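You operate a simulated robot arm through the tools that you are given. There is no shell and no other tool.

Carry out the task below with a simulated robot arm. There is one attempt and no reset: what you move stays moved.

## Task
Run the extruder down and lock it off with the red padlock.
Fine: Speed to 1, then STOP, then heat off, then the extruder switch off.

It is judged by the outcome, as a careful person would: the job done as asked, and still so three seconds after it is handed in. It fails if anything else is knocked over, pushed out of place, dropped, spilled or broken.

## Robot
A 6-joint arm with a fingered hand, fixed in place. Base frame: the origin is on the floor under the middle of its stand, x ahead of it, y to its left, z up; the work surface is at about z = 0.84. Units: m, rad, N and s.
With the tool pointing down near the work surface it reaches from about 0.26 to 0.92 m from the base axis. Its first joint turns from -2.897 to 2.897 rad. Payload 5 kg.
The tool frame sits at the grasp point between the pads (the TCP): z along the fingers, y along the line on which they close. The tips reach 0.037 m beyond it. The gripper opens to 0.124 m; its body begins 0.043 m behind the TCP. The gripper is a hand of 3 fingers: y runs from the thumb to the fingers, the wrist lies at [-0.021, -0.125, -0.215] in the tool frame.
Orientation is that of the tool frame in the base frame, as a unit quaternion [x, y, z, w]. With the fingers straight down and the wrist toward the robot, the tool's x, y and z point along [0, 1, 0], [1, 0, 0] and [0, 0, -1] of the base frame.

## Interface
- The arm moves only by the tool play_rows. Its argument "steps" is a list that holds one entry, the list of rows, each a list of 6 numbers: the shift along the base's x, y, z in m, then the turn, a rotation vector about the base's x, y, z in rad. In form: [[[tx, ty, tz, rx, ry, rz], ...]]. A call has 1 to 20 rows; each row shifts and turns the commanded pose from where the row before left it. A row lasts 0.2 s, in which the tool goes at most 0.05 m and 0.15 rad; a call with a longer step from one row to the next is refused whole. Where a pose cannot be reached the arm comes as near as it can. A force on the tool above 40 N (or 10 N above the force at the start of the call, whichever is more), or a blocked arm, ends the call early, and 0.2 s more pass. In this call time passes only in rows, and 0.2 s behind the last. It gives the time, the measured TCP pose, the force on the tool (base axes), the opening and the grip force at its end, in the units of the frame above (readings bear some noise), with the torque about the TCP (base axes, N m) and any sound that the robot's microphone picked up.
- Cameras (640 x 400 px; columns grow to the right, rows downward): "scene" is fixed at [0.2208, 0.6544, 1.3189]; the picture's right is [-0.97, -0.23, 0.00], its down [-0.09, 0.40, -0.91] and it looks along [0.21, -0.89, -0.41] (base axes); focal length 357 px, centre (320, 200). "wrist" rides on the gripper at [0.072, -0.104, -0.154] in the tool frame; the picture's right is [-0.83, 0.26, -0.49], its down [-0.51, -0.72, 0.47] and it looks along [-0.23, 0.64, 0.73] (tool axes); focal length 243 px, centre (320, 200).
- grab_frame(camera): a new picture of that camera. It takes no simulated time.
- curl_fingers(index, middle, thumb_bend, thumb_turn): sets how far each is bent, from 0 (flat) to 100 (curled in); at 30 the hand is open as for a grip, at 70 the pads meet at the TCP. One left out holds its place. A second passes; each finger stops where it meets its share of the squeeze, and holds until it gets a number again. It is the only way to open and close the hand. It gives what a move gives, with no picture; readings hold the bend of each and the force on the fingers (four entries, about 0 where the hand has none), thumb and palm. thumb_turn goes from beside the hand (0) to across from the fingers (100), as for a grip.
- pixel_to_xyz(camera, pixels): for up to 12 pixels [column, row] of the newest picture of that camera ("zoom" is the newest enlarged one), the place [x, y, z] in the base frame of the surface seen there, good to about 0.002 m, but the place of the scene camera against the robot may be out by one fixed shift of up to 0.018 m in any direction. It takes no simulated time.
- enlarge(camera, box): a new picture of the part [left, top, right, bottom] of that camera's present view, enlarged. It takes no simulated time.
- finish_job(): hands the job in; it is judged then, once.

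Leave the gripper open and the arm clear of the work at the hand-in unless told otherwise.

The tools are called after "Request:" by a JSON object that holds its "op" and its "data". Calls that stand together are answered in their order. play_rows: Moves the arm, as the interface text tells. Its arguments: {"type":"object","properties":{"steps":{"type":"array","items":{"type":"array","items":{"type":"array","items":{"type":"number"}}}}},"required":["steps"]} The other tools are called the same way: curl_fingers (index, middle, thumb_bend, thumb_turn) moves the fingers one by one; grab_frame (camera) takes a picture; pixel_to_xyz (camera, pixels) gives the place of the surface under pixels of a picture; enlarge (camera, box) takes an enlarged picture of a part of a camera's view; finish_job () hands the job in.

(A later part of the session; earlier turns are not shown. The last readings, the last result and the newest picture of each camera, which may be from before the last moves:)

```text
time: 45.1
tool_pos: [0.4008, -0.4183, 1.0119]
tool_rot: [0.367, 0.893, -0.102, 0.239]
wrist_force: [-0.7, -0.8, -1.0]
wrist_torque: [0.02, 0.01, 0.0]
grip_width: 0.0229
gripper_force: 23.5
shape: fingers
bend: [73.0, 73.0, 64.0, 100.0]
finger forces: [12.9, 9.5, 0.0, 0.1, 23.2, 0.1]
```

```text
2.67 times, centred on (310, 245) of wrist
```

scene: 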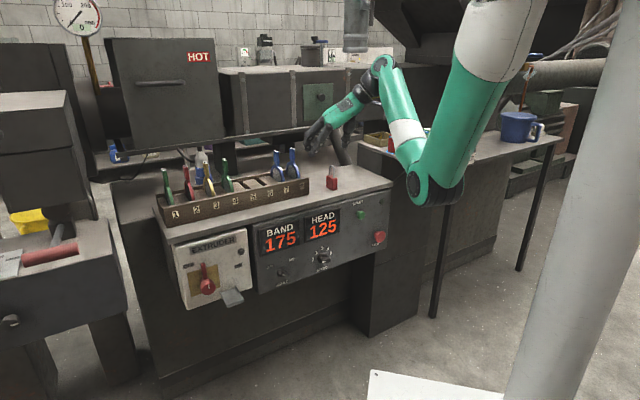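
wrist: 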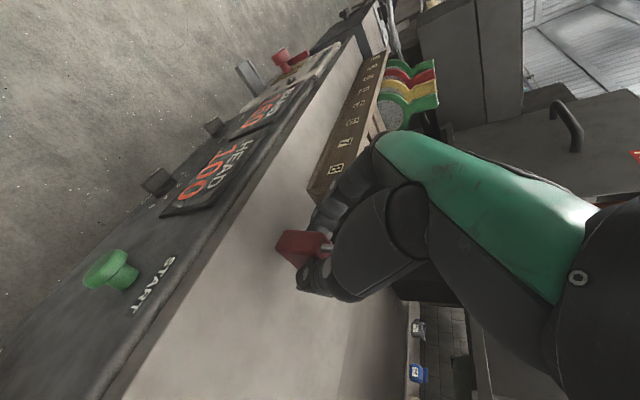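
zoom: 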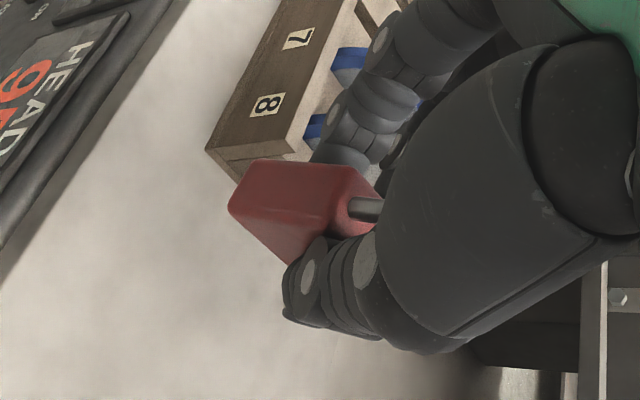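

I'll sample the padlock's front face to work out how much it's tilted in the grip.

Request:
{"op": "pixel_to_xyz", "data": {"camera": "zoom", "pixels": [[255, 168], [340, 172], [325, 215], [238, 203], [290, 190], [250, 225], [290, 250], [320, 230], [360, 190], [375, 200], [310, 270], [320, 155]]}}

Request:
{"op": "enlarge", "data": {"camera": "scene", "box": [335, 125, 385, 165]}}

Request:
{"op": "pixel_to_xyz", "data": {"camera": "zoom", "pixels": [[120, 180], [160, 230], [190, 250], [200, 130], [230, 190], [215, 240], [130, 270], [110, 250], [60, 200], [150, 100], [280, 130], [180, 60]]}}

```text
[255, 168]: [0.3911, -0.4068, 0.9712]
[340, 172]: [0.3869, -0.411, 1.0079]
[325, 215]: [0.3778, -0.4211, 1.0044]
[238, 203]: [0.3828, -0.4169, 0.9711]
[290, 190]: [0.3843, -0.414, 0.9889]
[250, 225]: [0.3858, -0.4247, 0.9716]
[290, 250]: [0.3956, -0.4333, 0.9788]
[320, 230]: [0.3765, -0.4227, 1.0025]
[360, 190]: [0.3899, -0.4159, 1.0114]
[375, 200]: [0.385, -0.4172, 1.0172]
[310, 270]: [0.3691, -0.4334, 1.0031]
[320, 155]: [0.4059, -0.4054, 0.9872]
```

```text
10.00 times, centred on (360, 145) of scene
```

zoom: 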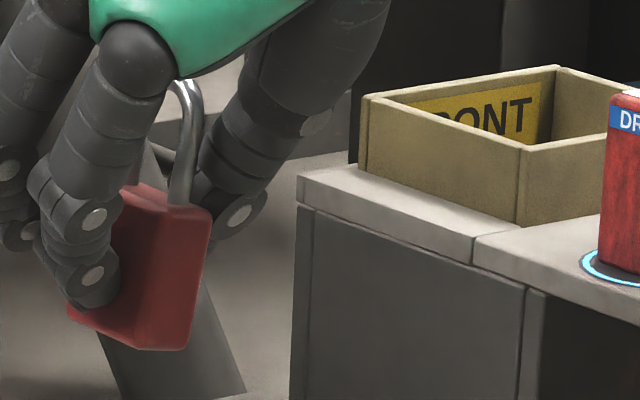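

```text
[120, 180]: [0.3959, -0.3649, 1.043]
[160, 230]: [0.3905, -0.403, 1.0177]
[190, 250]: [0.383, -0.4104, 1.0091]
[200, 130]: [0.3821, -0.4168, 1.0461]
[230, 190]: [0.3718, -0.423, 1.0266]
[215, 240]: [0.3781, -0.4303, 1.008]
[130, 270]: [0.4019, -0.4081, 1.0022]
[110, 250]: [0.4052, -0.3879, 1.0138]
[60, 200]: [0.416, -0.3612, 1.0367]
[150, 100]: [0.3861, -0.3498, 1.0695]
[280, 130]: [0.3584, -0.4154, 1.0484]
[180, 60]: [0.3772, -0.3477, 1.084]
```

The padlock's top leans about 10° to the right, and its body centre is about 8 mm right of the TCP. I'll also check how deep and low the fingertips reach.

Request:
{"op": "pixel_to_xyz", "data": {"camera": "zoom", "pixels": [[85, 300], [75, 285], [100, 290], [20, 245], [10, 230], [30, 235], [255, 200], [235, 225], [90, 270], [15, 170]]}}

Request:
{"op": "enlarge", "data": {"camera": "wrist", "box": [280, 170, 400, 260]}}

Request:
{"op": "pixel_to_xyz", "data": {"camera": "zoom", "pixels": [[170, 150], [185, 165], [160, 155], [200, 130], [220, 100], [240, 170], [150, 260], [120, 300], [110, 270], [300, 120], [260, 160], [180, 140]]}}

```text
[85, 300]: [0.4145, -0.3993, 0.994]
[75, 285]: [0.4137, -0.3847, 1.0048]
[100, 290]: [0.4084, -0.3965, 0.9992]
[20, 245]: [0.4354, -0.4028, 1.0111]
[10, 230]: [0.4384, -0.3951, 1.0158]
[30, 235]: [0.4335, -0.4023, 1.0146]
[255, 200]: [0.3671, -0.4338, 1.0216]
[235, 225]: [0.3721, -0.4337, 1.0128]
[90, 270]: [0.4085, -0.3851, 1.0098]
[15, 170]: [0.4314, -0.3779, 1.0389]
```

```text
4.44 times, centred on (340, 215) of wrist
```

zoom: 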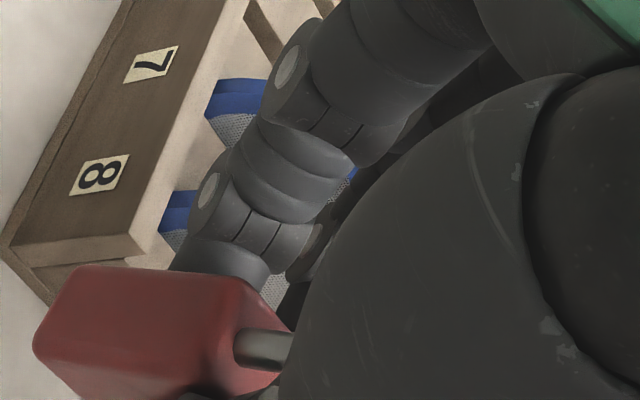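

```text
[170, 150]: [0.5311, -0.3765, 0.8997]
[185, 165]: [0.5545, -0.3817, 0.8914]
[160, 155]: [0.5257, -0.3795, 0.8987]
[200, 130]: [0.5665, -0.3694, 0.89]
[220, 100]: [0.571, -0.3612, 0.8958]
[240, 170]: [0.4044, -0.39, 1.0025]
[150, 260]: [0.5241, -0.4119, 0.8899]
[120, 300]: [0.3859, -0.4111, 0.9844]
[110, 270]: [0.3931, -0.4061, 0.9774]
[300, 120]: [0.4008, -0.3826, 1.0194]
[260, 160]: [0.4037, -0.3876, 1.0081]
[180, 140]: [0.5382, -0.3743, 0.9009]
```

With this low body grip the fingers would hit the switch hub beside the tray. It's better to set the padlock back on the table and regrip it by the shackle. I'll level the padlock by rolling the hand 10° and lower it toward the table.

Request:
{"op": "play_rows", "data": {"steps": [[[0.008, -0.02, -0.02, -0.062, 0.062, 0], [0.012, -0.012, -0.04, -0.062, 0.062, 0], [0.008, -0.008, -0.038, 0, 0, 0]]]}}

Request:
{"op": "enlarge", "data": {"camera": "scene", "box": [300, 130, 370, 190]}}

Request:
{"op": "enlarge", "data": {"camera": "wrist", "box": [250, 170, 370, 320]}}

Request:
{"op": "pixel_to_xyz", "data": {"camera": "zoom", "pixels": [[255, 168], [340, 172], [325, 215], [238, 203], [290, 190], [250, 225]]}}

```text
time: 45.9
tool_pos: [0.4271, -0.458, 0.9139]
tool_rot: [0.343, 0.899, -0.179, 0.205]
wrist_force: [0.3, -0.4, -1.4]
wrist_torque: [-0.01, 0.01, -0.02]
grip_width: 0.023
gripper_force: 22.8
shape: fingers
bend: [73.0, 73.0, 64.0, 100.0]
finger forces: [13.0, 9.7, 0.0, 0.0, 23.1, 0.0]
```

```text
6.67 times, centred on (335, 160) of scene
```

zoom: 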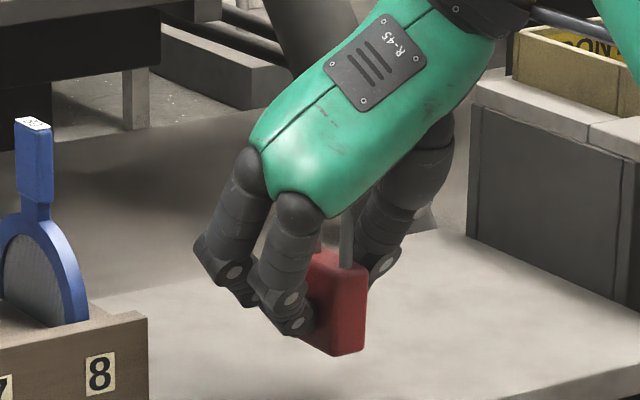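

```text
2.67 times, centred on (310, 245) of wrist
```

zoom: 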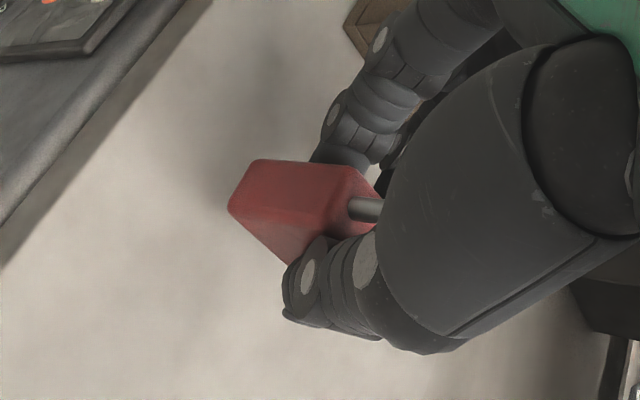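

```text
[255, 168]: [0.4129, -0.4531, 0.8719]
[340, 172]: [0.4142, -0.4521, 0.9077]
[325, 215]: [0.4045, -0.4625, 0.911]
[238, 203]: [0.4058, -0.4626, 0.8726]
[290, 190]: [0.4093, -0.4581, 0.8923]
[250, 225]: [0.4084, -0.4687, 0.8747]
```

The padlock is upright now, about 27 mm above the table. I'll lower it gently.

Request:
{"op": "play_rows", "data": {"steps": [[[0, 0, -0.018, 0, 0, 0], [0, 0, -0.006, 0, 0, 0], [0, 0, -0.003, 0, 0, 0]]]}}

Request:
{"op": "enlarge", "data": {"camera": "scene", "box": [300, 130, 370, 190]}}

```text
time: 46.7
tool_pos: [0.4293, -0.4588, 0.8872]
tool_rot: [0.344, 0.898, -0.179, 0.207]
wrist_force: [-0.4, -0.7, 2.1]
wrist_torque: [-0.03, 0.06, -0.04]
grip_width: 0.023
gripper_force: 23.0
shape: fingers
bend: [73.0, 73.0, 64.0, 100.0]
finger forces: [13.3, 9.4, 0.0, 0.1, 23.7, 0.0]
```

```text
6.67 times, centred on (335, 160) of scene
```

zoom: 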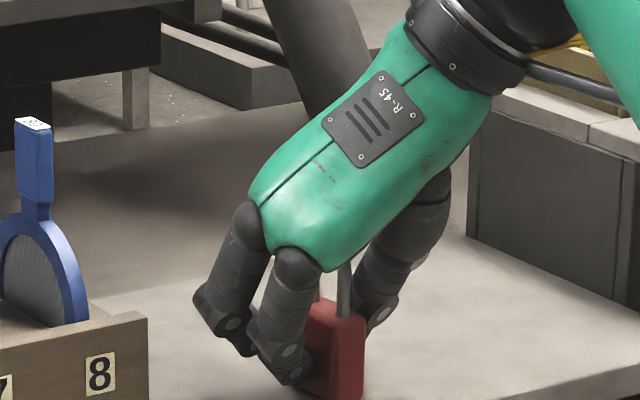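

It has touched down (about 2 N up). I'll open the fingers and thumb together.

Request:
{"op": "curl_fingers", "data": {"index": 64, "middle": 64, "thumb_bend": 55}}

Request:
{"op": "enlarge", "data": {"camera": "scene", "box": [300, 130, 370, 190]}}

Request:
{"op": "enlarge", "data": {"camera": "wrist", "box": [250, 170, 370, 320]}}

```text
time: 47.7
tool_pos: [0.4283, -0.4589, 0.8864]
tool_rot: [0.344, 0.899, -0.179, 0.205]
wrist_force: [0.5, -0.1, 0.0]
wrist_torque: [0.04, 0.02, 0.0]
grip_width: 0.0377
gripper_force: 0.1
shape: fingers
bend: [64.0, 64.0, 55.0, 100.0]
finger forces: [0.0, 0.0, 0.1, 0.0, 0.1, 0.0]
```

```text
6.67 times, centred on (335, 160) of scene
```

zoom: 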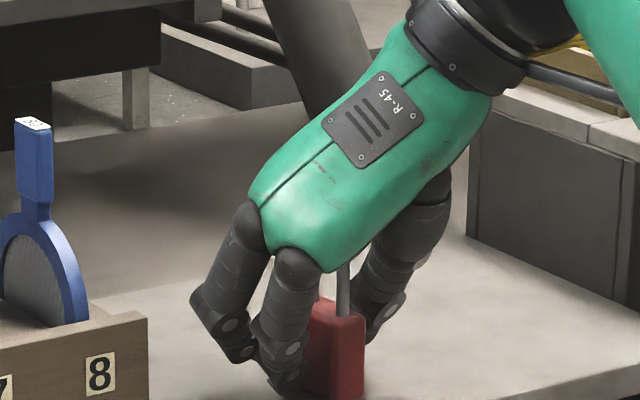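

```text
2.67 times, centred on (310, 245) of wrist
```

zoom: 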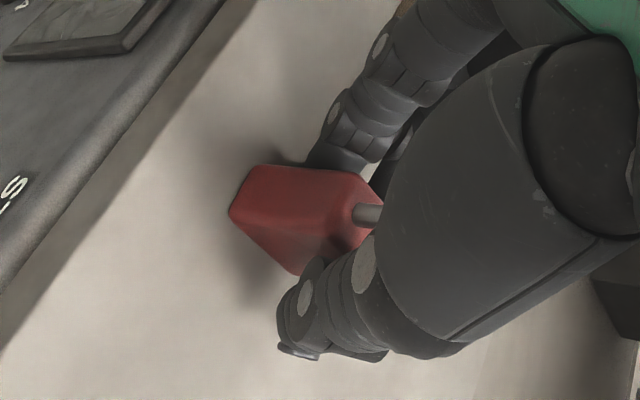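

The padlock stands freely. I'll open a little wider, then raise the hand to shackle height, undoing the roll and centring on the shackle.

Request:
{"op": "curl_fingers", "data": {"index": 55, "middle": 55, "thumb_bend": 48}}

Request:
{"op": "play_rows", "data": {"steps": [[[-0.0013, -0.0005, 0.018, 0, 0, 0], [-0.002, 0, 0.01, 0.062, -0.062, 0], [-0.002, 0, 0.006, 0.062, -0.062, 0]]]}}

Request:
{"op": "enlarge", "data": {"camera": "scene", "box": [300, 130, 370, 190]}}

Request:
{"op": "enlarge", "data": {"camera": "wrist", "box": [250, 170, 370, 340]}}

```text
time: 48.7
tool_pos: [0.4287, -0.4588, 0.8871]
tool_rot: [0.344, 0.898, -0.18, 0.206]
wrist_force: [-0.4, -0.3, 11.2]
wrist_torque: [0.06, -0.26, -0.04]
grip_width: 0.057
gripper_force: 5.7
shape: fingers
bend: [59.0, 55.0, 48.0, 100.0]
finger forces: [11.6, 0.0, 0.1, 0.0, 0.1, 0.0]
```

```text
time: 49.5
tool_pos: [0.4229, -0.4579, 0.9199]
tool_rot: [0.367, 0.893, -0.101, 0.239]
wrist_force: [-2.0, 1.1, -0.5]
wrist_torque: [0.01, -0.03, -0.01]
grip_width: 0.0624
gripper_force: 0.1
shape: fingers
bend: [55.0, 55.0, 48.0, 100.0]
finger forces: [0.0, 0.0, 0.0, 0.0, 0.1, 0.0]
```

```text
6.67 times, centred on (335, 160) of scene
```

zoom: 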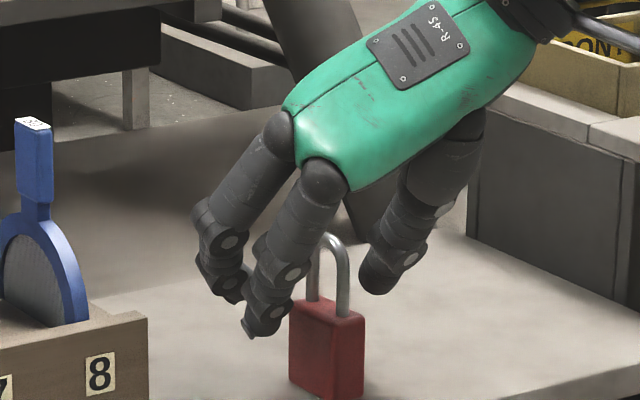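

```text
2.35 times, centred on (310, 255) of wrist
```

zoom: 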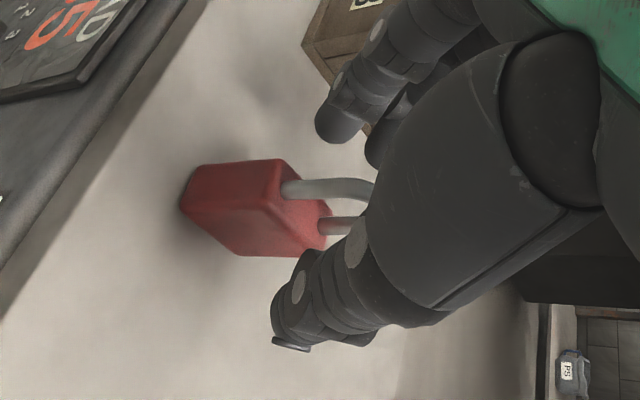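

The hand is now at shackle height. I'll measure the padlock again in this wrist zoom.

Request:
{"op": "pixel_to_xyz", "data": {"camera": "zoom", "pixels": [[278, 168], [325, 205], [322, 248], [263, 208], [225, 190], [300, 190], [330, 188], [365, 195], [335, 225], [355, 190], [205, 175], [190, 205]]}}

Request:
{"op": "enlarge", "data": {"camera": "scene", "box": [325, 155, 365, 190]}}

Request:
{"op": "pixel_to_xyz", "data": {"camera": "zoom", "pixels": [[185, 150], [260, 180], [215, 70], [250, 100], [270, 240], [200, 230], [340, 80], [170, 150], [300, 90], [120, 170], [150, 120], [262, 130]]}}

```text
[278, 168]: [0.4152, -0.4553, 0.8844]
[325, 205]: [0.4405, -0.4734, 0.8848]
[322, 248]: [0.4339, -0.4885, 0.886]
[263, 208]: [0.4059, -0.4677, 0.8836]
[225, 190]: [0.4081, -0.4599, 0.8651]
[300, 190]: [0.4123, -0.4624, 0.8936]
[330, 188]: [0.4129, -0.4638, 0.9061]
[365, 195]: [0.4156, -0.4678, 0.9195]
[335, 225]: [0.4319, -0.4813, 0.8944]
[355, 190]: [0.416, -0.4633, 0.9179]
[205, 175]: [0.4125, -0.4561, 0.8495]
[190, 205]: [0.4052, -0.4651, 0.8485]
```

```text
11.43 times, centred on (345, 172) of scene
```

zoom: 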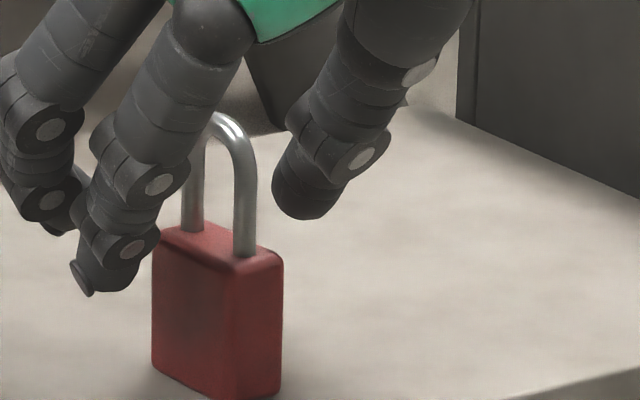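

```text
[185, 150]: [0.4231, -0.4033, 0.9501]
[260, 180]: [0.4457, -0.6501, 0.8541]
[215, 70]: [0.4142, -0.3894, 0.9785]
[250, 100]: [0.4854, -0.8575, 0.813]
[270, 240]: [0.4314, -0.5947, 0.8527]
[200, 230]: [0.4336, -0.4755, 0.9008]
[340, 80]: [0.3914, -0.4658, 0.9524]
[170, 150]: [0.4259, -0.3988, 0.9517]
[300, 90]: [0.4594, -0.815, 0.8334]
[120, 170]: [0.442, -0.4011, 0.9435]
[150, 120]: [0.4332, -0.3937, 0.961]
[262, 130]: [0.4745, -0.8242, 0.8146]
```

The padlock's centre is 9 mm right of the TCP, as intended, but it's turned about 8° relative to my grip. I'll yaw the hand slightly to match, then close in stages on the shackle.

Request:
{"op": "play_rows", "data": {"steps": [[[0, 0, 0, 0, 0, 0.1]]]}}

Request:
{"op": "curl_fingers", "data": {"index": 67, "middle": 67, "thumb_bend": 57}}

Request:
{"op": "enlarge", "data": {"camera": "scene", "box": [325, 155, 365, 190]}}

Request:
{"op": "enlarge", "data": {"camera": "wrist", "box": [250, 170, 370, 340]}}

```text
time: 49.9
tool_pos: [0.4245, -0.4589, 0.9205]
tool_rot: [0.322, 0.91, -0.09, 0.244]
wrist_force: [0.7, 0.0, -0.5]
wrist_torque: [-0.01, 0.03, 0.01]
grip_width: 0.0623
gripper_force: 0.1
shape: fingers
bend: [55.0, 55.0, 48.0, 100.0]
finger forces: [0.1, 0.0, 0.1, 0.1, 0.0, 0.1]
```

```text
time: 50.9
tool_pos: [0.4244, -0.4591, 0.9199]
tool_rot: [0.322, 0.911, -0.089, 0.243]
wrist_force: [-0.4, 0.1, -0.6]
wrist_torque: [0.02, 0.0, 0.0]
grip_width: 0.033
gripper_force: 0.0
shape: fingers
bend: [67.0, 67.0, 56.0, 100.0]
finger forces: [0.0, 0.0, 0.1, 0.0, 0.1, 0.1]
```

```text
11.43 times, centred on (345, 172) of scene
```

zoom: 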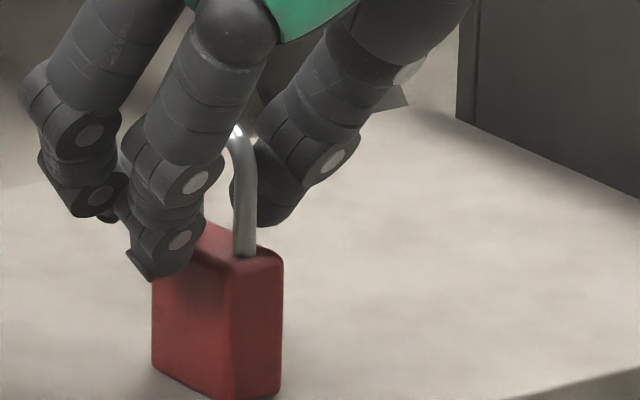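

```text
2.35 times, centred on (310, 255) of wrist
```

zoom: 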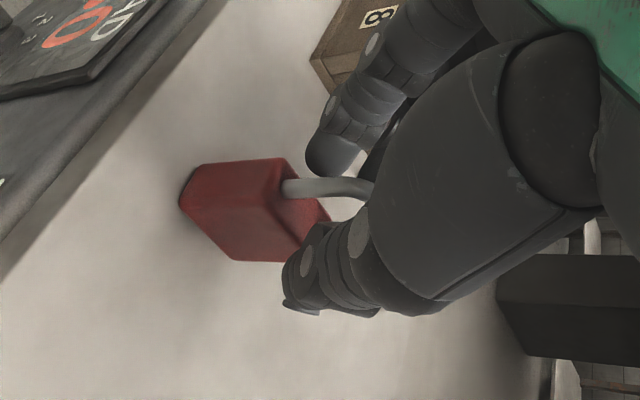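

The fingers are close around the shackle with no contact yet. I'll continue closing.

Request:
{"op": "curl_fingers", "data": {"index": 71, "middle": 71, "thumb_bend": 61}}

Request:
{"op": "enlarge", "data": {"camera": "wrist", "box": [250, 170, 370, 340]}}

Request:
{"op": "enlarge", "data": {"camera": "scene", "box": [325, 155, 365, 190]}}

```text
time: 51.9
tool_pos: [0.4238, -0.4594, 0.9201]
tool_rot: [0.322, 0.911, -0.09, 0.243]
wrist_force: [0.3, 0.4, 0.4]
wrist_torque: [0.02, 0.01, 0.0]
grip_width: 0.0194
gripper_force: 0.1
shape: fingers
bend: [71.0, 71.0, 60.0, 100.0]
finger forces: [0.6, 0.1, 0.0, 0.1, 0.5, 0.1]
```

```text
2.35 times, centred on (310, 255) of wrist
```

zoom: 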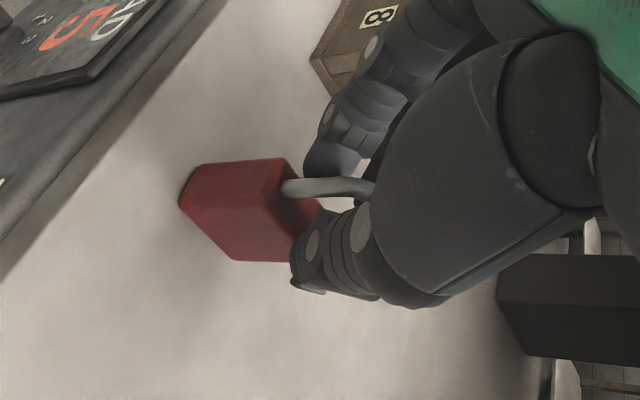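

```text
11.43 times, centred on (345, 172) of scene
```

zoom: 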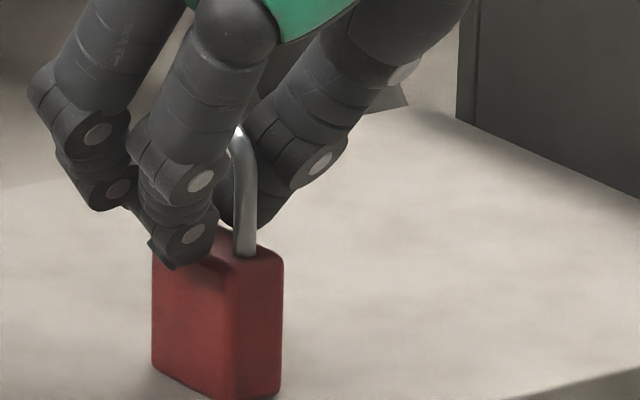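

The index and thumb have light contact on the shackle. Now the firm squeeze.

Request:
{"op": "curl_fingers", "data": {"index": 82, "middle": 82, "thumb_bend": 78}}

Request:
{"op": "enlarge", "data": {"camera": "wrist", "box": [250, 170, 370, 340]}}

Request:
{"op": "enlarge", "data": {"camera": "scene", "box": [325, 155, 365, 190]}}

```text
time: 52.9
tool_pos: [0.423, -0.4591, 0.9207]
tool_rot: [0.321, 0.911, -0.09, 0.244]
wrist_force: [0.6, -0.3, -0.6]
wrist_torque: [0.02, -0.02, 0.02]
grip_width: 0.0124
gripper_force: 29.1
shape: fingers
bend: [80.0, 81.0, 65.0, 100.0]
finger forces: [14.8, 14.1, 0.0, 0.0, 29.5, 0.1]
```

```text
2.35 times, centred on (310, 255) of wrist
```

zoom: 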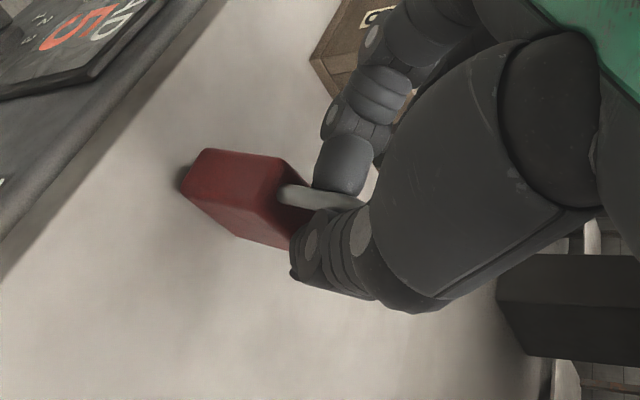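

```text
11.43 times, centred on (345, 172) of scene
```

zoom: 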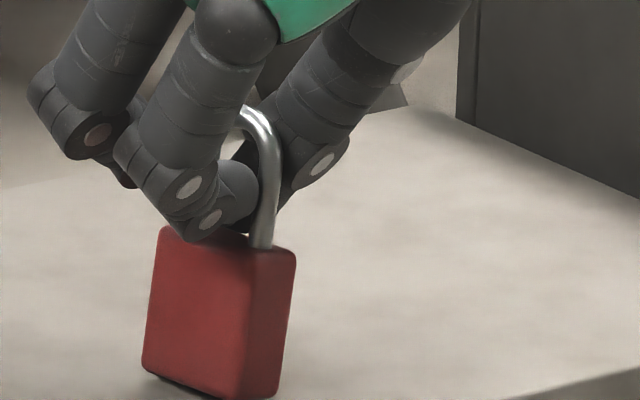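

The grip is firm at about 29 N, though the padlock leans a bit. I'll lift slightly and see how it hangs.

Request:
{"op": "play_rows", "data": {"steps": [[[-0.002, 0.002, 0.025, 0, 0, 0], [-0.006, 0.006, 0.03, 0, 0, 0]]]}}

Request:
{"op": "enlarge", "data": {"camera": "scene", "box": [310, 125, 370, 175]}}

Request:
{"op": "enlarge", "data": {"camera": "wrist", "box": [250, 170, 370, 340]}}

Request:
{"op": "pixel_to_xyz", "data": {"camera": "zoom", "pixels": [[205, 155], [275, 165], [262, 210], [190, 190], [235, 180], [225, 215], [270, 235], [240, 225], [300, 190], [295, 195], [310, 215], [345, 165]]}}

```text
time: 53.5
tool_pos: [0.417, -0.4511, 0.9763]
tool_rot: [0.322, 0.911, -0.09, 0.243]
wrist_force: [1.3, 0.3, -1.3]
wrist_torque: [0.02, -0.04, 0.0]
grip_width: 0.0126
gripper_force: 29.2
shape: fingers
bend: [80.0, 81.0, 65.0, 100.0]
finger forces: [14.9, 14.0, 0.0, 0.0, 29.5, 0.0]
```

```text
8.00 times, centred on (340, 150) of scene
```

zoom: 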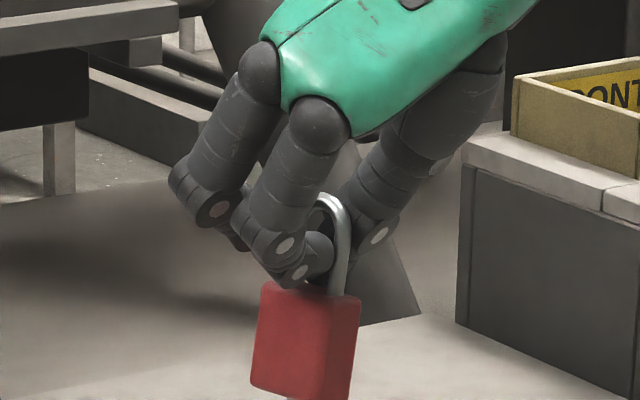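

```text
2.35 times, centred on (310, 255) of wrist
```

zoom: 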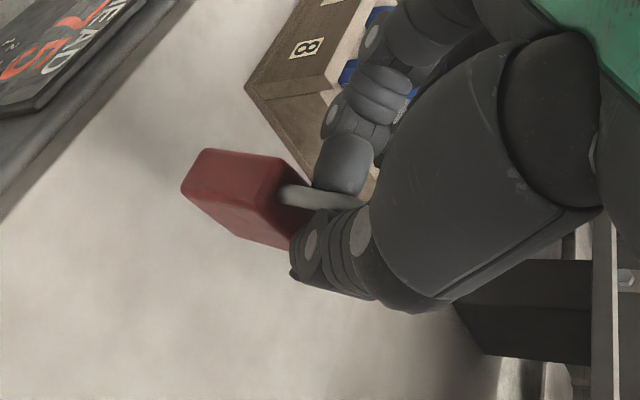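

```text
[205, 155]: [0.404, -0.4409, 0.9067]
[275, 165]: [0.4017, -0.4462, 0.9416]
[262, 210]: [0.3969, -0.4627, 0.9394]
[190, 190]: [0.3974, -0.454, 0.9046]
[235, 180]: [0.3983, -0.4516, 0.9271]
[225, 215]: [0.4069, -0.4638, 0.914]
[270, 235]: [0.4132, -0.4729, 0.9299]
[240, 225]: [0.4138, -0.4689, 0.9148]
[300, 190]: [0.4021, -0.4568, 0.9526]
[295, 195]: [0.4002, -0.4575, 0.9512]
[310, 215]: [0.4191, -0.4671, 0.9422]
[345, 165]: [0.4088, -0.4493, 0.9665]
```

It's held securely by the shackle and leans about 10° right, with a slight twist. I'll measure where the finger joints are now so I can check clearance to the hub when placing.

Request:
{"op": "enlarge", "data": {"camera": "scene", "box": [310, 125, 370, 175]}}

Request:
{"op": "pixel_to_xyz", "data": {"camera": "zoom", "pixels": [[175, 180], [190, 205], [213, 212], [235, 240], [240, 215], [262, 255], [285, 245], [298, 272], [270, 265], [378, 232], [395, 215], [360, 255]]}}

Request:
{"op": "pixel_to_xyz", "data": {"camera": "zoom", "pixels": [[262, 380], [320, 395], [350, 390], [270, 295], [325, 310], [355, 305], [335, 240], [345, 270], [300, 340], [340, 350]]}}

```text
8.00 times, centred on (340, 150) of scene
```

zoom: 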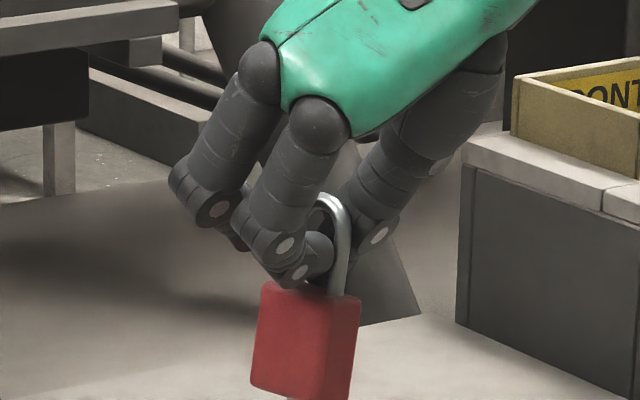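

```text
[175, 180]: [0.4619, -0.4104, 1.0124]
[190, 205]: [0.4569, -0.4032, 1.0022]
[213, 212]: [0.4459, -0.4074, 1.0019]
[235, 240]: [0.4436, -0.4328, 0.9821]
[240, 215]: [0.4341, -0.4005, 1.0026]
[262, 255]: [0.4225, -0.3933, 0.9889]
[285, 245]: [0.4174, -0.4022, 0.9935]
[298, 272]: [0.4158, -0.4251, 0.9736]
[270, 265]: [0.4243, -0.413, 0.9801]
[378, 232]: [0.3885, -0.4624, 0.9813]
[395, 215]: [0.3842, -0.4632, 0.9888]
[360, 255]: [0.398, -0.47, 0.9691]
```

```text
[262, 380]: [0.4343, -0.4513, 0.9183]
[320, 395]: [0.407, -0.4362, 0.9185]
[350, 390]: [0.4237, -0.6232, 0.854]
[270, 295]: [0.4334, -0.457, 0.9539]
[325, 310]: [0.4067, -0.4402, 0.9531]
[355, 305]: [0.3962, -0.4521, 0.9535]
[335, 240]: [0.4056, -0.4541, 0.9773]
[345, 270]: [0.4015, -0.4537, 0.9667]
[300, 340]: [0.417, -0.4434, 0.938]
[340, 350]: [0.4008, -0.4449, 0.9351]
```

The fingers' outer knuckles would still foul the hub and lever when placing. A grip with straighter fingers and a more curled thumb should stick out less on the hub side. I'll level the padlock, set it down again and regrip that way.

Request:
{"op": "play_rows", "data": {"steps": [[[0.002, -0.002, -0.022, -0.083, 0.016, -0.07], [0.002, -0.002, -0.02, -0.083, 0.016, -0.07]]]}}

Request:
{"op": "enlarge", "data": {"camera": "scene", "box": [310, 135, 370, 185]}}

Request:
{"op": "enlarge", "data": {"camera": "wrist", "box": [250, 170, 370, 340]}}

Request:
{"op": "pixel_to_xyz", "data": {"camera": "zoom", "pixels": [[205, 155], [275, 165], [262, 210], [190, 190], [235, 180], [225, 215], [270, 235], [240, 225]]}}

```text
time: 54.1
tool_pos: [0.4206, -0.4557, 0.9323]
tool_rot: [0.362, 0.878, -0.188, 0.249]
wrist_force: [0.5, 0.0, -1.5]
wrist_torque: [0.06, 0.03, 0.04]
grip_width: 0.0123
gripper_force: 29.2
shape: fingers
bend: [80.0, 81.0, 65.0, 100.0]
finger forces: [15.3, 13.9, 0.1, 0.0, 29.7, 0.0]
```

```text
8.00 times, centred on (340, 160) of scene
```

zoom: 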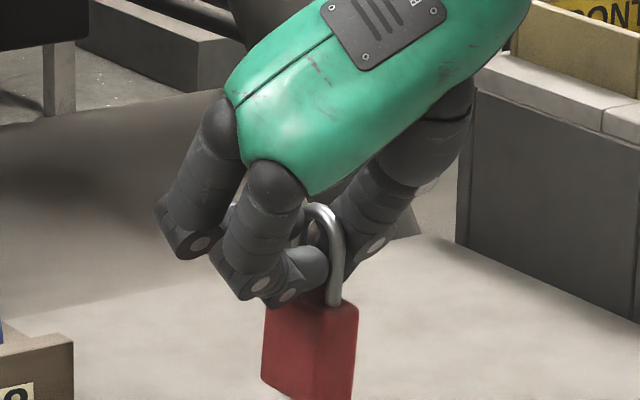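

```text
2.35 times, centred on (310, 255) of wrist
```

zoom: 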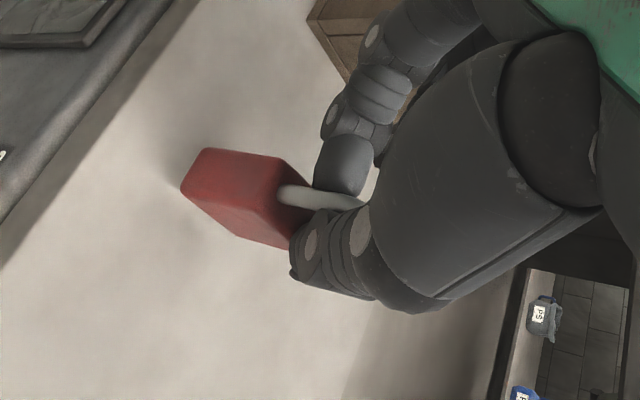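

```text
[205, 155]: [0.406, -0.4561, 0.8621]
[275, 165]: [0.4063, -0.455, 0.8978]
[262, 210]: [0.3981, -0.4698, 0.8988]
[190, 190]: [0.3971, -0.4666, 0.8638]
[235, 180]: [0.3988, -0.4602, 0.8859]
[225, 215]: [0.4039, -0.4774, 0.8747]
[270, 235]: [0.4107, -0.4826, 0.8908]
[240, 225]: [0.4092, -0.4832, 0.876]
```

The padlock is upright again, about 18 mm above the table. Lowering it.

Request:
{"op": "play_rows", "data": {"steps": [[[0, 0, -0.011, 0, 0, 0], [0, 0, -0.004, 0, 0, 0], [0, 0, -0.002, 0, 0, 0], [0, 0, -0.002, 0, 0, 0]]]}}

Request:
{"op": "enlarge", "data": {"camera": "scene", "box": [310, 145, 370, 195]}}

```text
time: 55.1
tool_pos: [0.42, -0.4554, 0.9159]
tool_rot: [0.362, 0.878, -0.189, 0.251]
wrist_force: [5.0, -0.2, 18.1]
wrist_torque: [-0.21, 0.13, 0.02]
grip_width: 0.0133
gripper_force: 31.8
shape: fingers
bend: [80.0, 81.0, 65.0, 100.0]
finger forces: [19.3, 14.1, 0.1, 0.0, 30.9, 0.0]
```

```text
8.00 times, centred on (340, 170) of scene
```

zoom: 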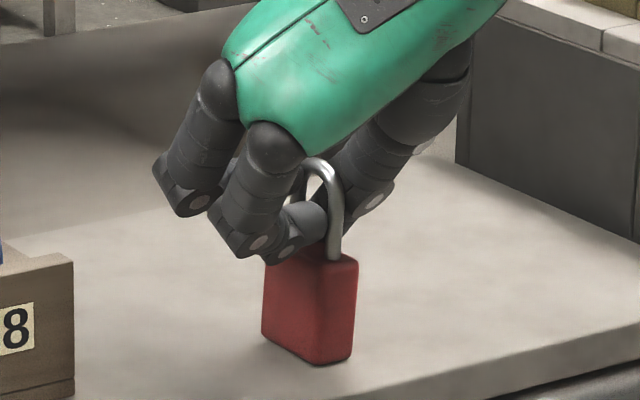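

It's on the table, pressing at 18 N. I'll ease up a millimetre and then open both sides together.

Request:
{"op": "play_rows", "data": {"steps": [[[0, 0, 0.0015, 0, 0, 0]]]}}

Request:
{"op": "curl_fingers", "data": {"index": 70, "middle": 70, "thumb_bend": 55}}

Request:
{"op": "enlarge", "data": {"camera": "scene", "box": [310, 145, 370, 195]}}

Request:
{"op": "enlarge", "data": {"camera": "wrist", "box": [250, 170, 370, 340]}}

```text
time: 55.5
tool_pos: [0.4193, -0.4537, 0.9159]
tool_rot: [0.361, 0.879, -0.188, 0.249]
wrist_force: [3.5, -1.9, 15.3]
wrist_torque: [-0.29, 0.08, 0.09]
grip_width: 0.0139
gripper_force: 31.6
shape: fingers
bend: [80.0, 81.0, 65.0, 100.0]
finger forces: [16.2, 16.2, 0.0, 0.0, 31.5, 0.0]
```

```text
time: 56.5
tool_pos: [0.4192, -0.4533, 0.9149]
tool_rot: [0.362, 0.878, -0.187, 0.249]
wrist_force: [-3.4, 4.9, 13.6]
wrist_torque: [-0.17, 0.17, -0.08]
grip_width: 0.0155
gripper_force: 8.9
shape: fingers
bend: [74.0, 70.0, 55.0, 100.0]
finger forces: [17.9, 0.1, 0.1, 0.1, 0.2, 0.1]
```

```text
8.00 times, centred on (340, 170) of scene
```

zoom: 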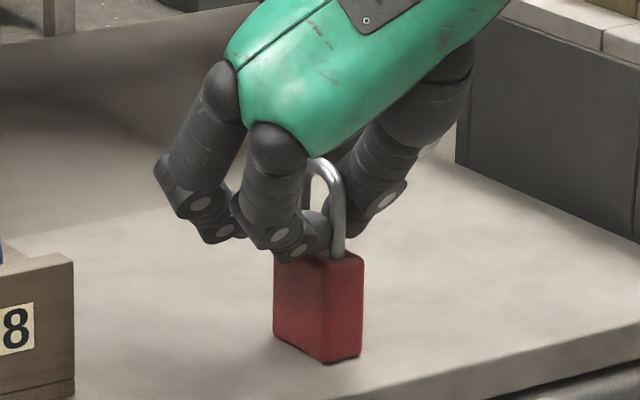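

```text
2.35 times, centred on (310, 255) of wrist
```

zoom: 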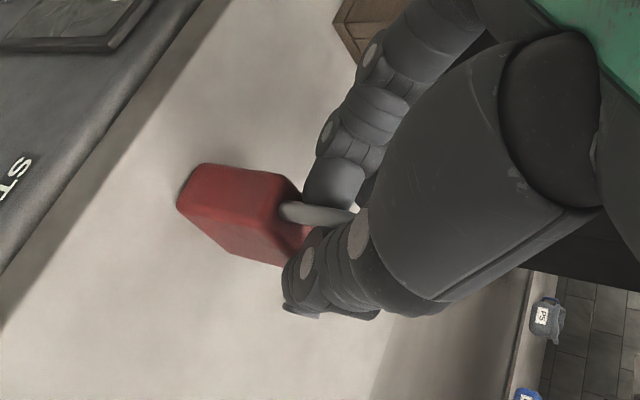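

The index tip is pressing on top of the padlock body as it opens. I'll raise the hand a few millimetres and open further.

Request:
{"op": "play_rows", "data": {"steps": [[[0, 0, 0.006, 0, 0, 0]]]}}

Request:
{"op": "curl_fingers", "data": {"index": 64, "middle": 62, "thumb_bend": 50}}

Request:
{"op": "enlarge", "data": {"camera": "scene", "box": [310, 145, 370, 195]}}

Request:
{"op": "enlarge", "data": {"camera": "wrist", "box": [250, 170, 370, 340]}}

```text
time: 56.9
tool_pos: [0.4189, -0.4533, 0.9217]
tool_rot: [0.361, 0.879, -0.187, 0.248]
wrist_force: [-2.6, 1.4, 12.7]
wrist_torque: [-0.1, 0.07, -0.03]
grip_width: 0.0197
gripper_force: 6.0
shape: fingers
bend: [71.0, 70.0, 55.0, 100.0]
finger forces: [12.9, 0.1, 0.0, 0.0, 0.0, 0.0]
```

```text
time: 57.9
tool_pos: [0.419, -0.4538, 0.9208]
tool_rot: [0.361, 0.879, -0.187, 0.248]
wrist_force: [-1.3, -0.3, 0.8]
wrist_torque: [-0.01, -0.03, -0.03]
grip_width: 0.0456
gripper_force: 0.0
shape: fingers
bend: [64.0, 62.0, 50.0, 100.0]
finger forces: [0.0, 0.0, 0.0, 0.1, 0.0, 0.0]
```

```text
8.00 times, centred on (340, 170) of scene
```

zoom: 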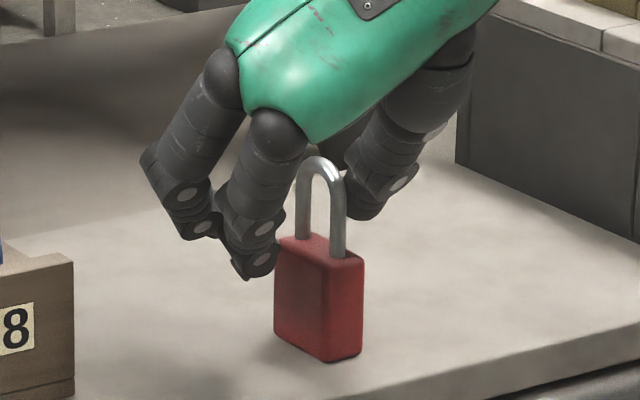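

```text
2.35 times, centred on (310, 255) of wrist
```

zoom: 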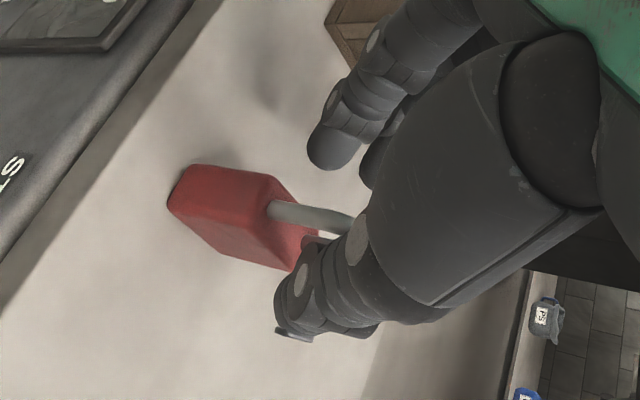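

The padlock is released and standing. I'll measure its pose again.

Request:
{"op": "pixel_to_xyz", "data": {"camera": "zoom", "pixels": [[270, 182], [252, 218], [290, 262], [312, 225], [220, 195], [190, 175], [175, 205], [240, 250], [280, 210], [320, 215], [345, 222], [205, 230]]}}

Request:
{"op": "enlarge", "data": {"camera": "scene", "box": [325, 160, 365, 195]}}

Request:
{"op": "pixel_to_xyz", "data": {"camera": "zoom", "pixels": [[190, 230], [260, 275], [290, 290], [320, 270], [195, 300], [265, 340], [300, 350], [235, 150], [285, 180], [340, 120], [380, 140], [135, 230]]}}

```text
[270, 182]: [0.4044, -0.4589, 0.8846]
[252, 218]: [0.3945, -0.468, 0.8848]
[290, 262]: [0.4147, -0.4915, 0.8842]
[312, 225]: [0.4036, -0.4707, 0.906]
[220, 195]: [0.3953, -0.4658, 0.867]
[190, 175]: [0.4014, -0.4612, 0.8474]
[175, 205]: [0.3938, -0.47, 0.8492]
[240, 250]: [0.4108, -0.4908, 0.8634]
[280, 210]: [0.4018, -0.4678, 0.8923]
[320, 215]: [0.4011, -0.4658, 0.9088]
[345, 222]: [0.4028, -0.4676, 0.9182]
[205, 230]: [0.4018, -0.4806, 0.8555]
```

```text
11.43 times, centred on (345, 178) of scene
```

zoom: 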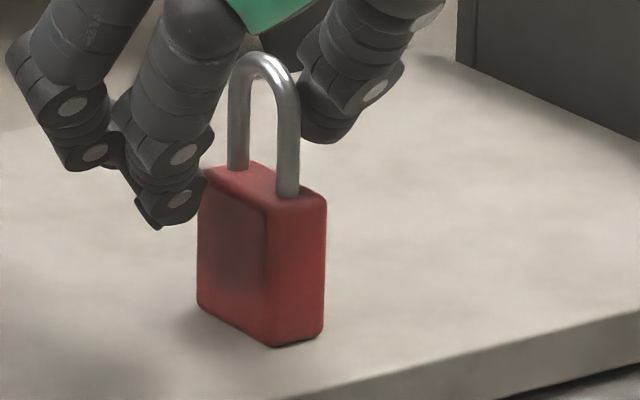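

```text
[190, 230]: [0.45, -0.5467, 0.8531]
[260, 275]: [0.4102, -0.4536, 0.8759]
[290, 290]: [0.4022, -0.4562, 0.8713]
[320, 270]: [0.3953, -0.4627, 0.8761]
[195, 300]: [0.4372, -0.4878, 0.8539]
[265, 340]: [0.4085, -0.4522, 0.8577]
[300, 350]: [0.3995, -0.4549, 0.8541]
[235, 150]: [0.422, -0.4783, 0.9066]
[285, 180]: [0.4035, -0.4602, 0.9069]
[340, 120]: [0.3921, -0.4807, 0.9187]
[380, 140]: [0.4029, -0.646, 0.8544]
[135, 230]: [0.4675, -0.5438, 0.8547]
```

The padlock's centre is about (0.4125, -0.4775), wide axis perpendicular to the panel. I'll set the fingers straighter (52) with the thumb wide, then shift the hand right so the finger pads come alongside the padlock's left face.

Request:
{"op": "curl_fingers", "data": {"index": 52, "middle": 52, "thumb_bend": 40}}

Request:
{"op": "play_rows", "data": {"steps": [[[-0.0124, -0.0138, -0.006, 0.0855, -0.0225, 0.0175], [-0.0124, -0.0138, -0.008, 0.0855, -0.0225, 0.0175]]]}}

Request:
{"op": "enlarge", "data": {"camera": "scene", "box": [310, 140, 380, 200]}}

Request:
{"op": "enlarge", "data": {"camera": "wrist", "box": [230, 160, 370, 350]}}

```text
time: 58.9
tool_pos: [0.4185, -0.4523, 0.9214]
tool_rot: [0.361, 0.879, -0.186, 0.249]
wrist_force: [-0.8, 1.0, 0.1]
wrist_torque: [0.03, -0.03, -0.01]
grip_width: 0.0791
gripper_force: 0.1
shape: fingers
bend: [52.0, 52.0, 40.0, 99.0]
finger forces: [0.0, 0.0, 0.1, 0.0, 0.0, 0.0]
```

```text
time: 59.5
tool_pos: [0.3929, -0.4832, 0.9062]
tool_rot: [0.37, 0.892, -0.098, 0.24]
wrist_force: [-0.5, -0.5, 0.9]
wrist_torque: [0.03, 0.0, -0.01]
grip_width: 0.0798
gripper_force: 0.0
shape: fingers
bend: [52.0, 52.0, 40.0, 99.0]
finger forces: [0.0, 0.0, 0.1, 0.1, 0.1, 0.0]
```

```text
6.67 times, centred on (345, 170) of scene
```

zoom: 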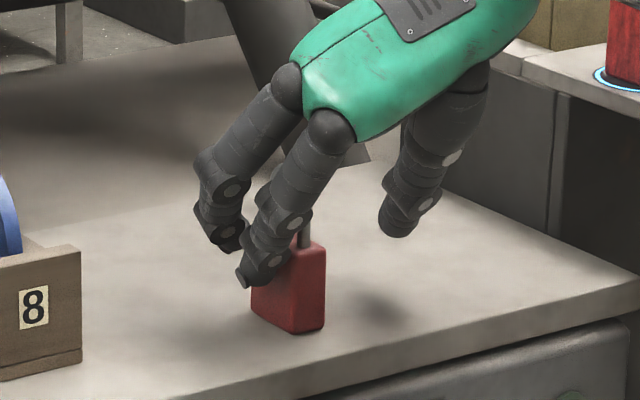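

```text
2.11 times, centred on (300, 255) of wrist
```

zoom: 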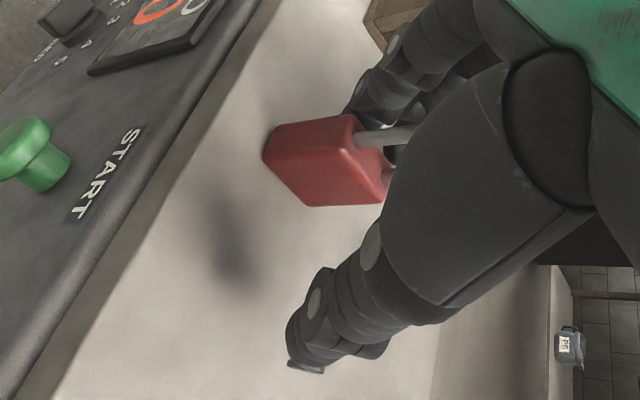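

There's no contact yet; the finger pads are about 3 mm from the padlock's left face. I'll bring the fingers in slightly and start closing the thumb.

Request:
{"op": "curl_fingers", "data": {"index": 53, "middle": 53, "thumb_bend": 64}}

Request:
{"op": "enlarge", "data": {"camera": "wrist", "box": [250, 170, 370, 340]}}

Request:
{"op": "enlarge", "data": {"camera": "scene", "box": [325, 160, 365, 195]}}

```text
time: 60.5
tool_pos: [0.3932, -0.4824, 0.9064]
tool_rot: [0.37, 0.892, -0.098, 0.24]
wrist_force: [-0.5, 0.7, 0.7]
wrist_torque: [-0.02, 0.0, 0.0]
grip_width: 0.0423
gripper_force: 0.1
shape: fingers
bend: [53.0, 53.0, 64.0, 100.0]
finger forces: [0.2, 0.1, 0.1, 0.0, 0.1, 0.0]
```

```text
2.35 times, centred on (310, 255) of wrist
```

zoom: 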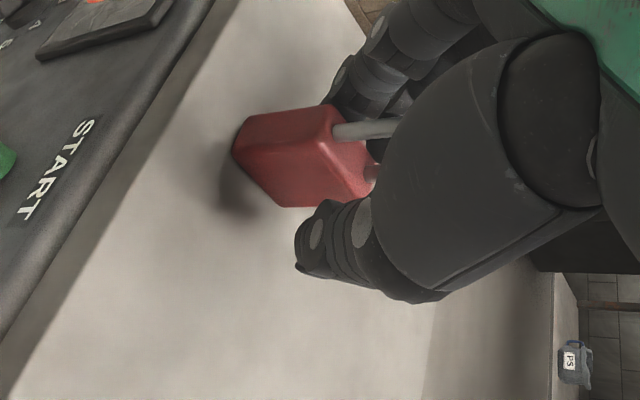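

```text
11.43 times, centred on (345, 178) of scene
```

zoom: 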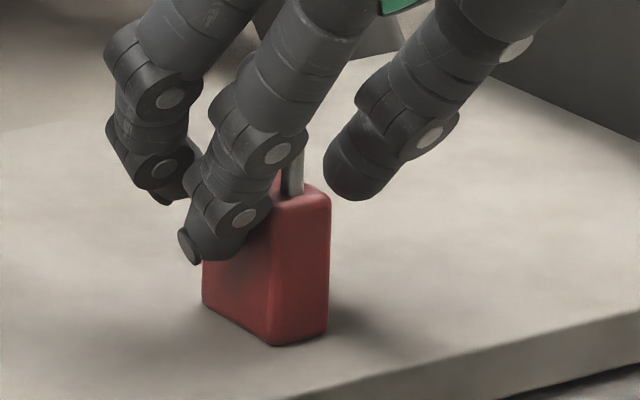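

The thumb tip looks roughly level with the top of the body. I'll measure it so the thumb doesn't just catch the shackle.

Request:
{"op": "pixel_to_xyz", "data": {"camera": "zoom", "pixels": [[345, 190], [360, 185], [335, 170], [190, 245], [205, 255], [160, 195], [250, 250], [300, 250], [285, 200], [320, 210]]}}

Request:
{"op": "pixel_to_xyz", "data": {"camera": "wrist", "pixels": [[303, 283], [302, 275], [310, 262], [318, 258], [330, 270], [312, 285]]}}

```text
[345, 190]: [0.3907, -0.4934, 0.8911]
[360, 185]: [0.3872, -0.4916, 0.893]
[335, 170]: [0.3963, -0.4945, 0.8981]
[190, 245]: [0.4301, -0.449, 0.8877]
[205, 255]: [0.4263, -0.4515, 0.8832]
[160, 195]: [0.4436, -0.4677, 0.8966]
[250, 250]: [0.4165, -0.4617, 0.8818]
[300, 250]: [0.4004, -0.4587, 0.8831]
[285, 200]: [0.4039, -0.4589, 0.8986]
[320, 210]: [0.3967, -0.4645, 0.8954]
```

```text
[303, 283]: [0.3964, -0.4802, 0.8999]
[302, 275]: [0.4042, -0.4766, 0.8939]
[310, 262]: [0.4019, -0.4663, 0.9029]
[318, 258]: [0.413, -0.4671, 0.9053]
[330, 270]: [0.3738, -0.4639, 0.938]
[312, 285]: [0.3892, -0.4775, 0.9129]
```

The thumb tip overlaps the body by only about 1 cm. I'll lower the hand 10 mm and then close the thumb gently.

Request:
{"op": "play_rows", "data": {"steps": [[[0, 0, -0.01, 0, 0, 0]]]}}

Request:
{"op": "curl_fingers", "data": {"index": 54, "middle": 54, "thumb_bend": 69}}

Request:
{"op": "enlarge", "data": {"camera": "wrist", "box": [250, 170, 370, 340]}}

Request:
{"op": "enlarge", "data": {"camera": "scene", "box": [325, 160, 365, 195]}}

```text
time: 60.9
tool_pos: [0.3936, -0.4822, 0.8962]
tool_rot: [0.37, 0.892, -0.098, 0.239]
wrist_force: [0.3, 0.3, 0.5]
wrist_torque: [0.0, -0.02, 0.01]
grip_width: 0.0419
gripper_force: 0.1
shape: fingers
bend: [53.0, 53.0, 64.0, 100.0]
finger forces: [0.0, 0.0, 0.0, 0.0, 0.0, 0.1]
```

```text
time: 61.9
tool_pos: [0.3933, -0.4822, 0.8965]
tool_rot: [0.37, 0.892, -0.099, 0.24]
wrist_force: [-0.3, 0.9, 1.2]
wrist_torque: [-0.04, 0.0, 0.0]
grip_width: 0.0332
gripper_force: 0.2
shape: fingers
bend: [54.0, 54.0, 69.0, 100.0]
finger forces: [0.1, 0.1, 0.1, 0.0, 0.0, 0.0]
```

```text
2.35 times, centred on (310, 255) of wrist
```

zoom: 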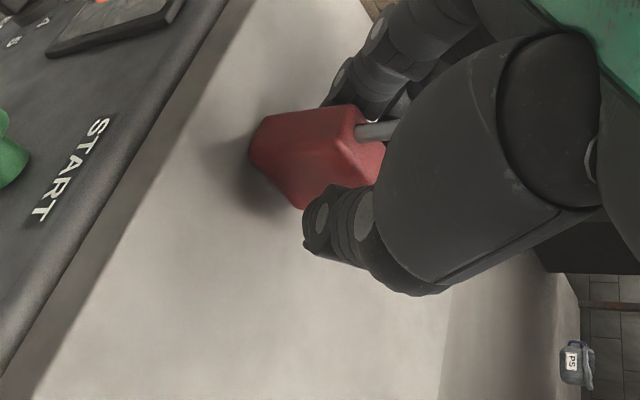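

```text
11.43 times, centred on (345, 178) of scene
```

zoom: 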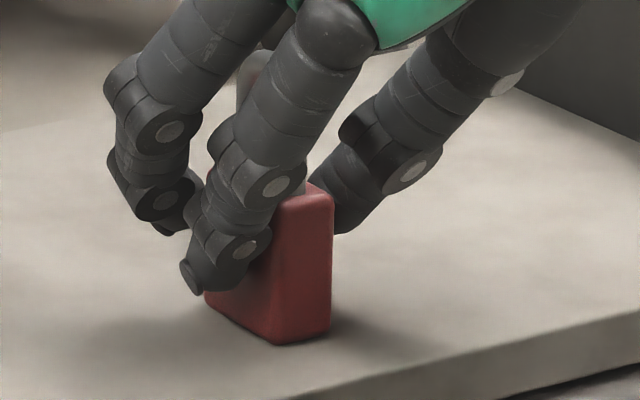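

Still no contact, and the remaining gap is about 9 mm in total. I'll continue gently.

Request:
{"op": "curl_fingers", "data": {"index": 56, "middle": 56, "thumb_bend": 71}}

Request:
{"op": "curl_fingers", "data": {"index": 57, "middle": 57, "thumb_bend": 73}}

Request:
{"op": "enlarge", "data": {"camera": "scene", "box": [325, 160, 365, 195]}}

```text
time: 62.9
tool_pos: [0.3938, -0.4832, 0.8957]
tool_rot: [0.371, 0.892, -0.099, 0.24]
wrist_force: [-0.4, -0.7, 0.2]
wrist_torque: [0.02, 0.02, 0.04]
grip_width: 0.0274
gripper_force: 0.6
shape: fingers
bend: [55.0, 56.0, 71.0, 100.0]
finger forces: [0.4, 0.1, 0.1, 0.0, 0.5, 0.0]
```

```text
time: 63.9
tool_pos: [0.3934, -0.4829, 0.8971]
tool_rot: [0.37, 0.892, -0.098, 0.239]
wrist_force: [-0.9, 0.7, 0.6]
wrist_torque: [-0.01, -0.04, 0.01]
grip_width: 0.026
gripper_force: 2.2
shape: fingers
bend: [55.0, 56.0, 72.0, 100.0]
finger forces: [1.7, 0.7, 0.1, 0.0, 2.2, 0.1]
```

```text
11.43 times, centred on (345, 178) of scene
```

zoom: 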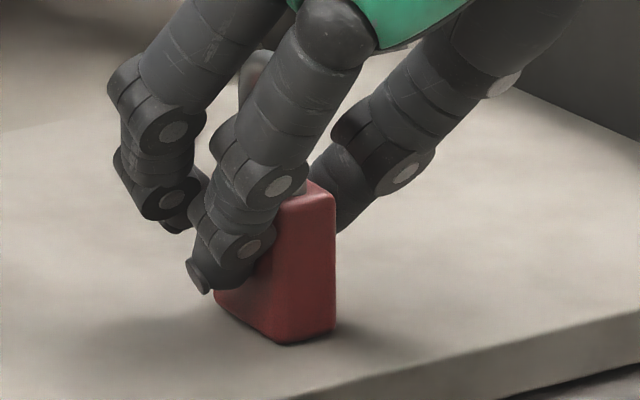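

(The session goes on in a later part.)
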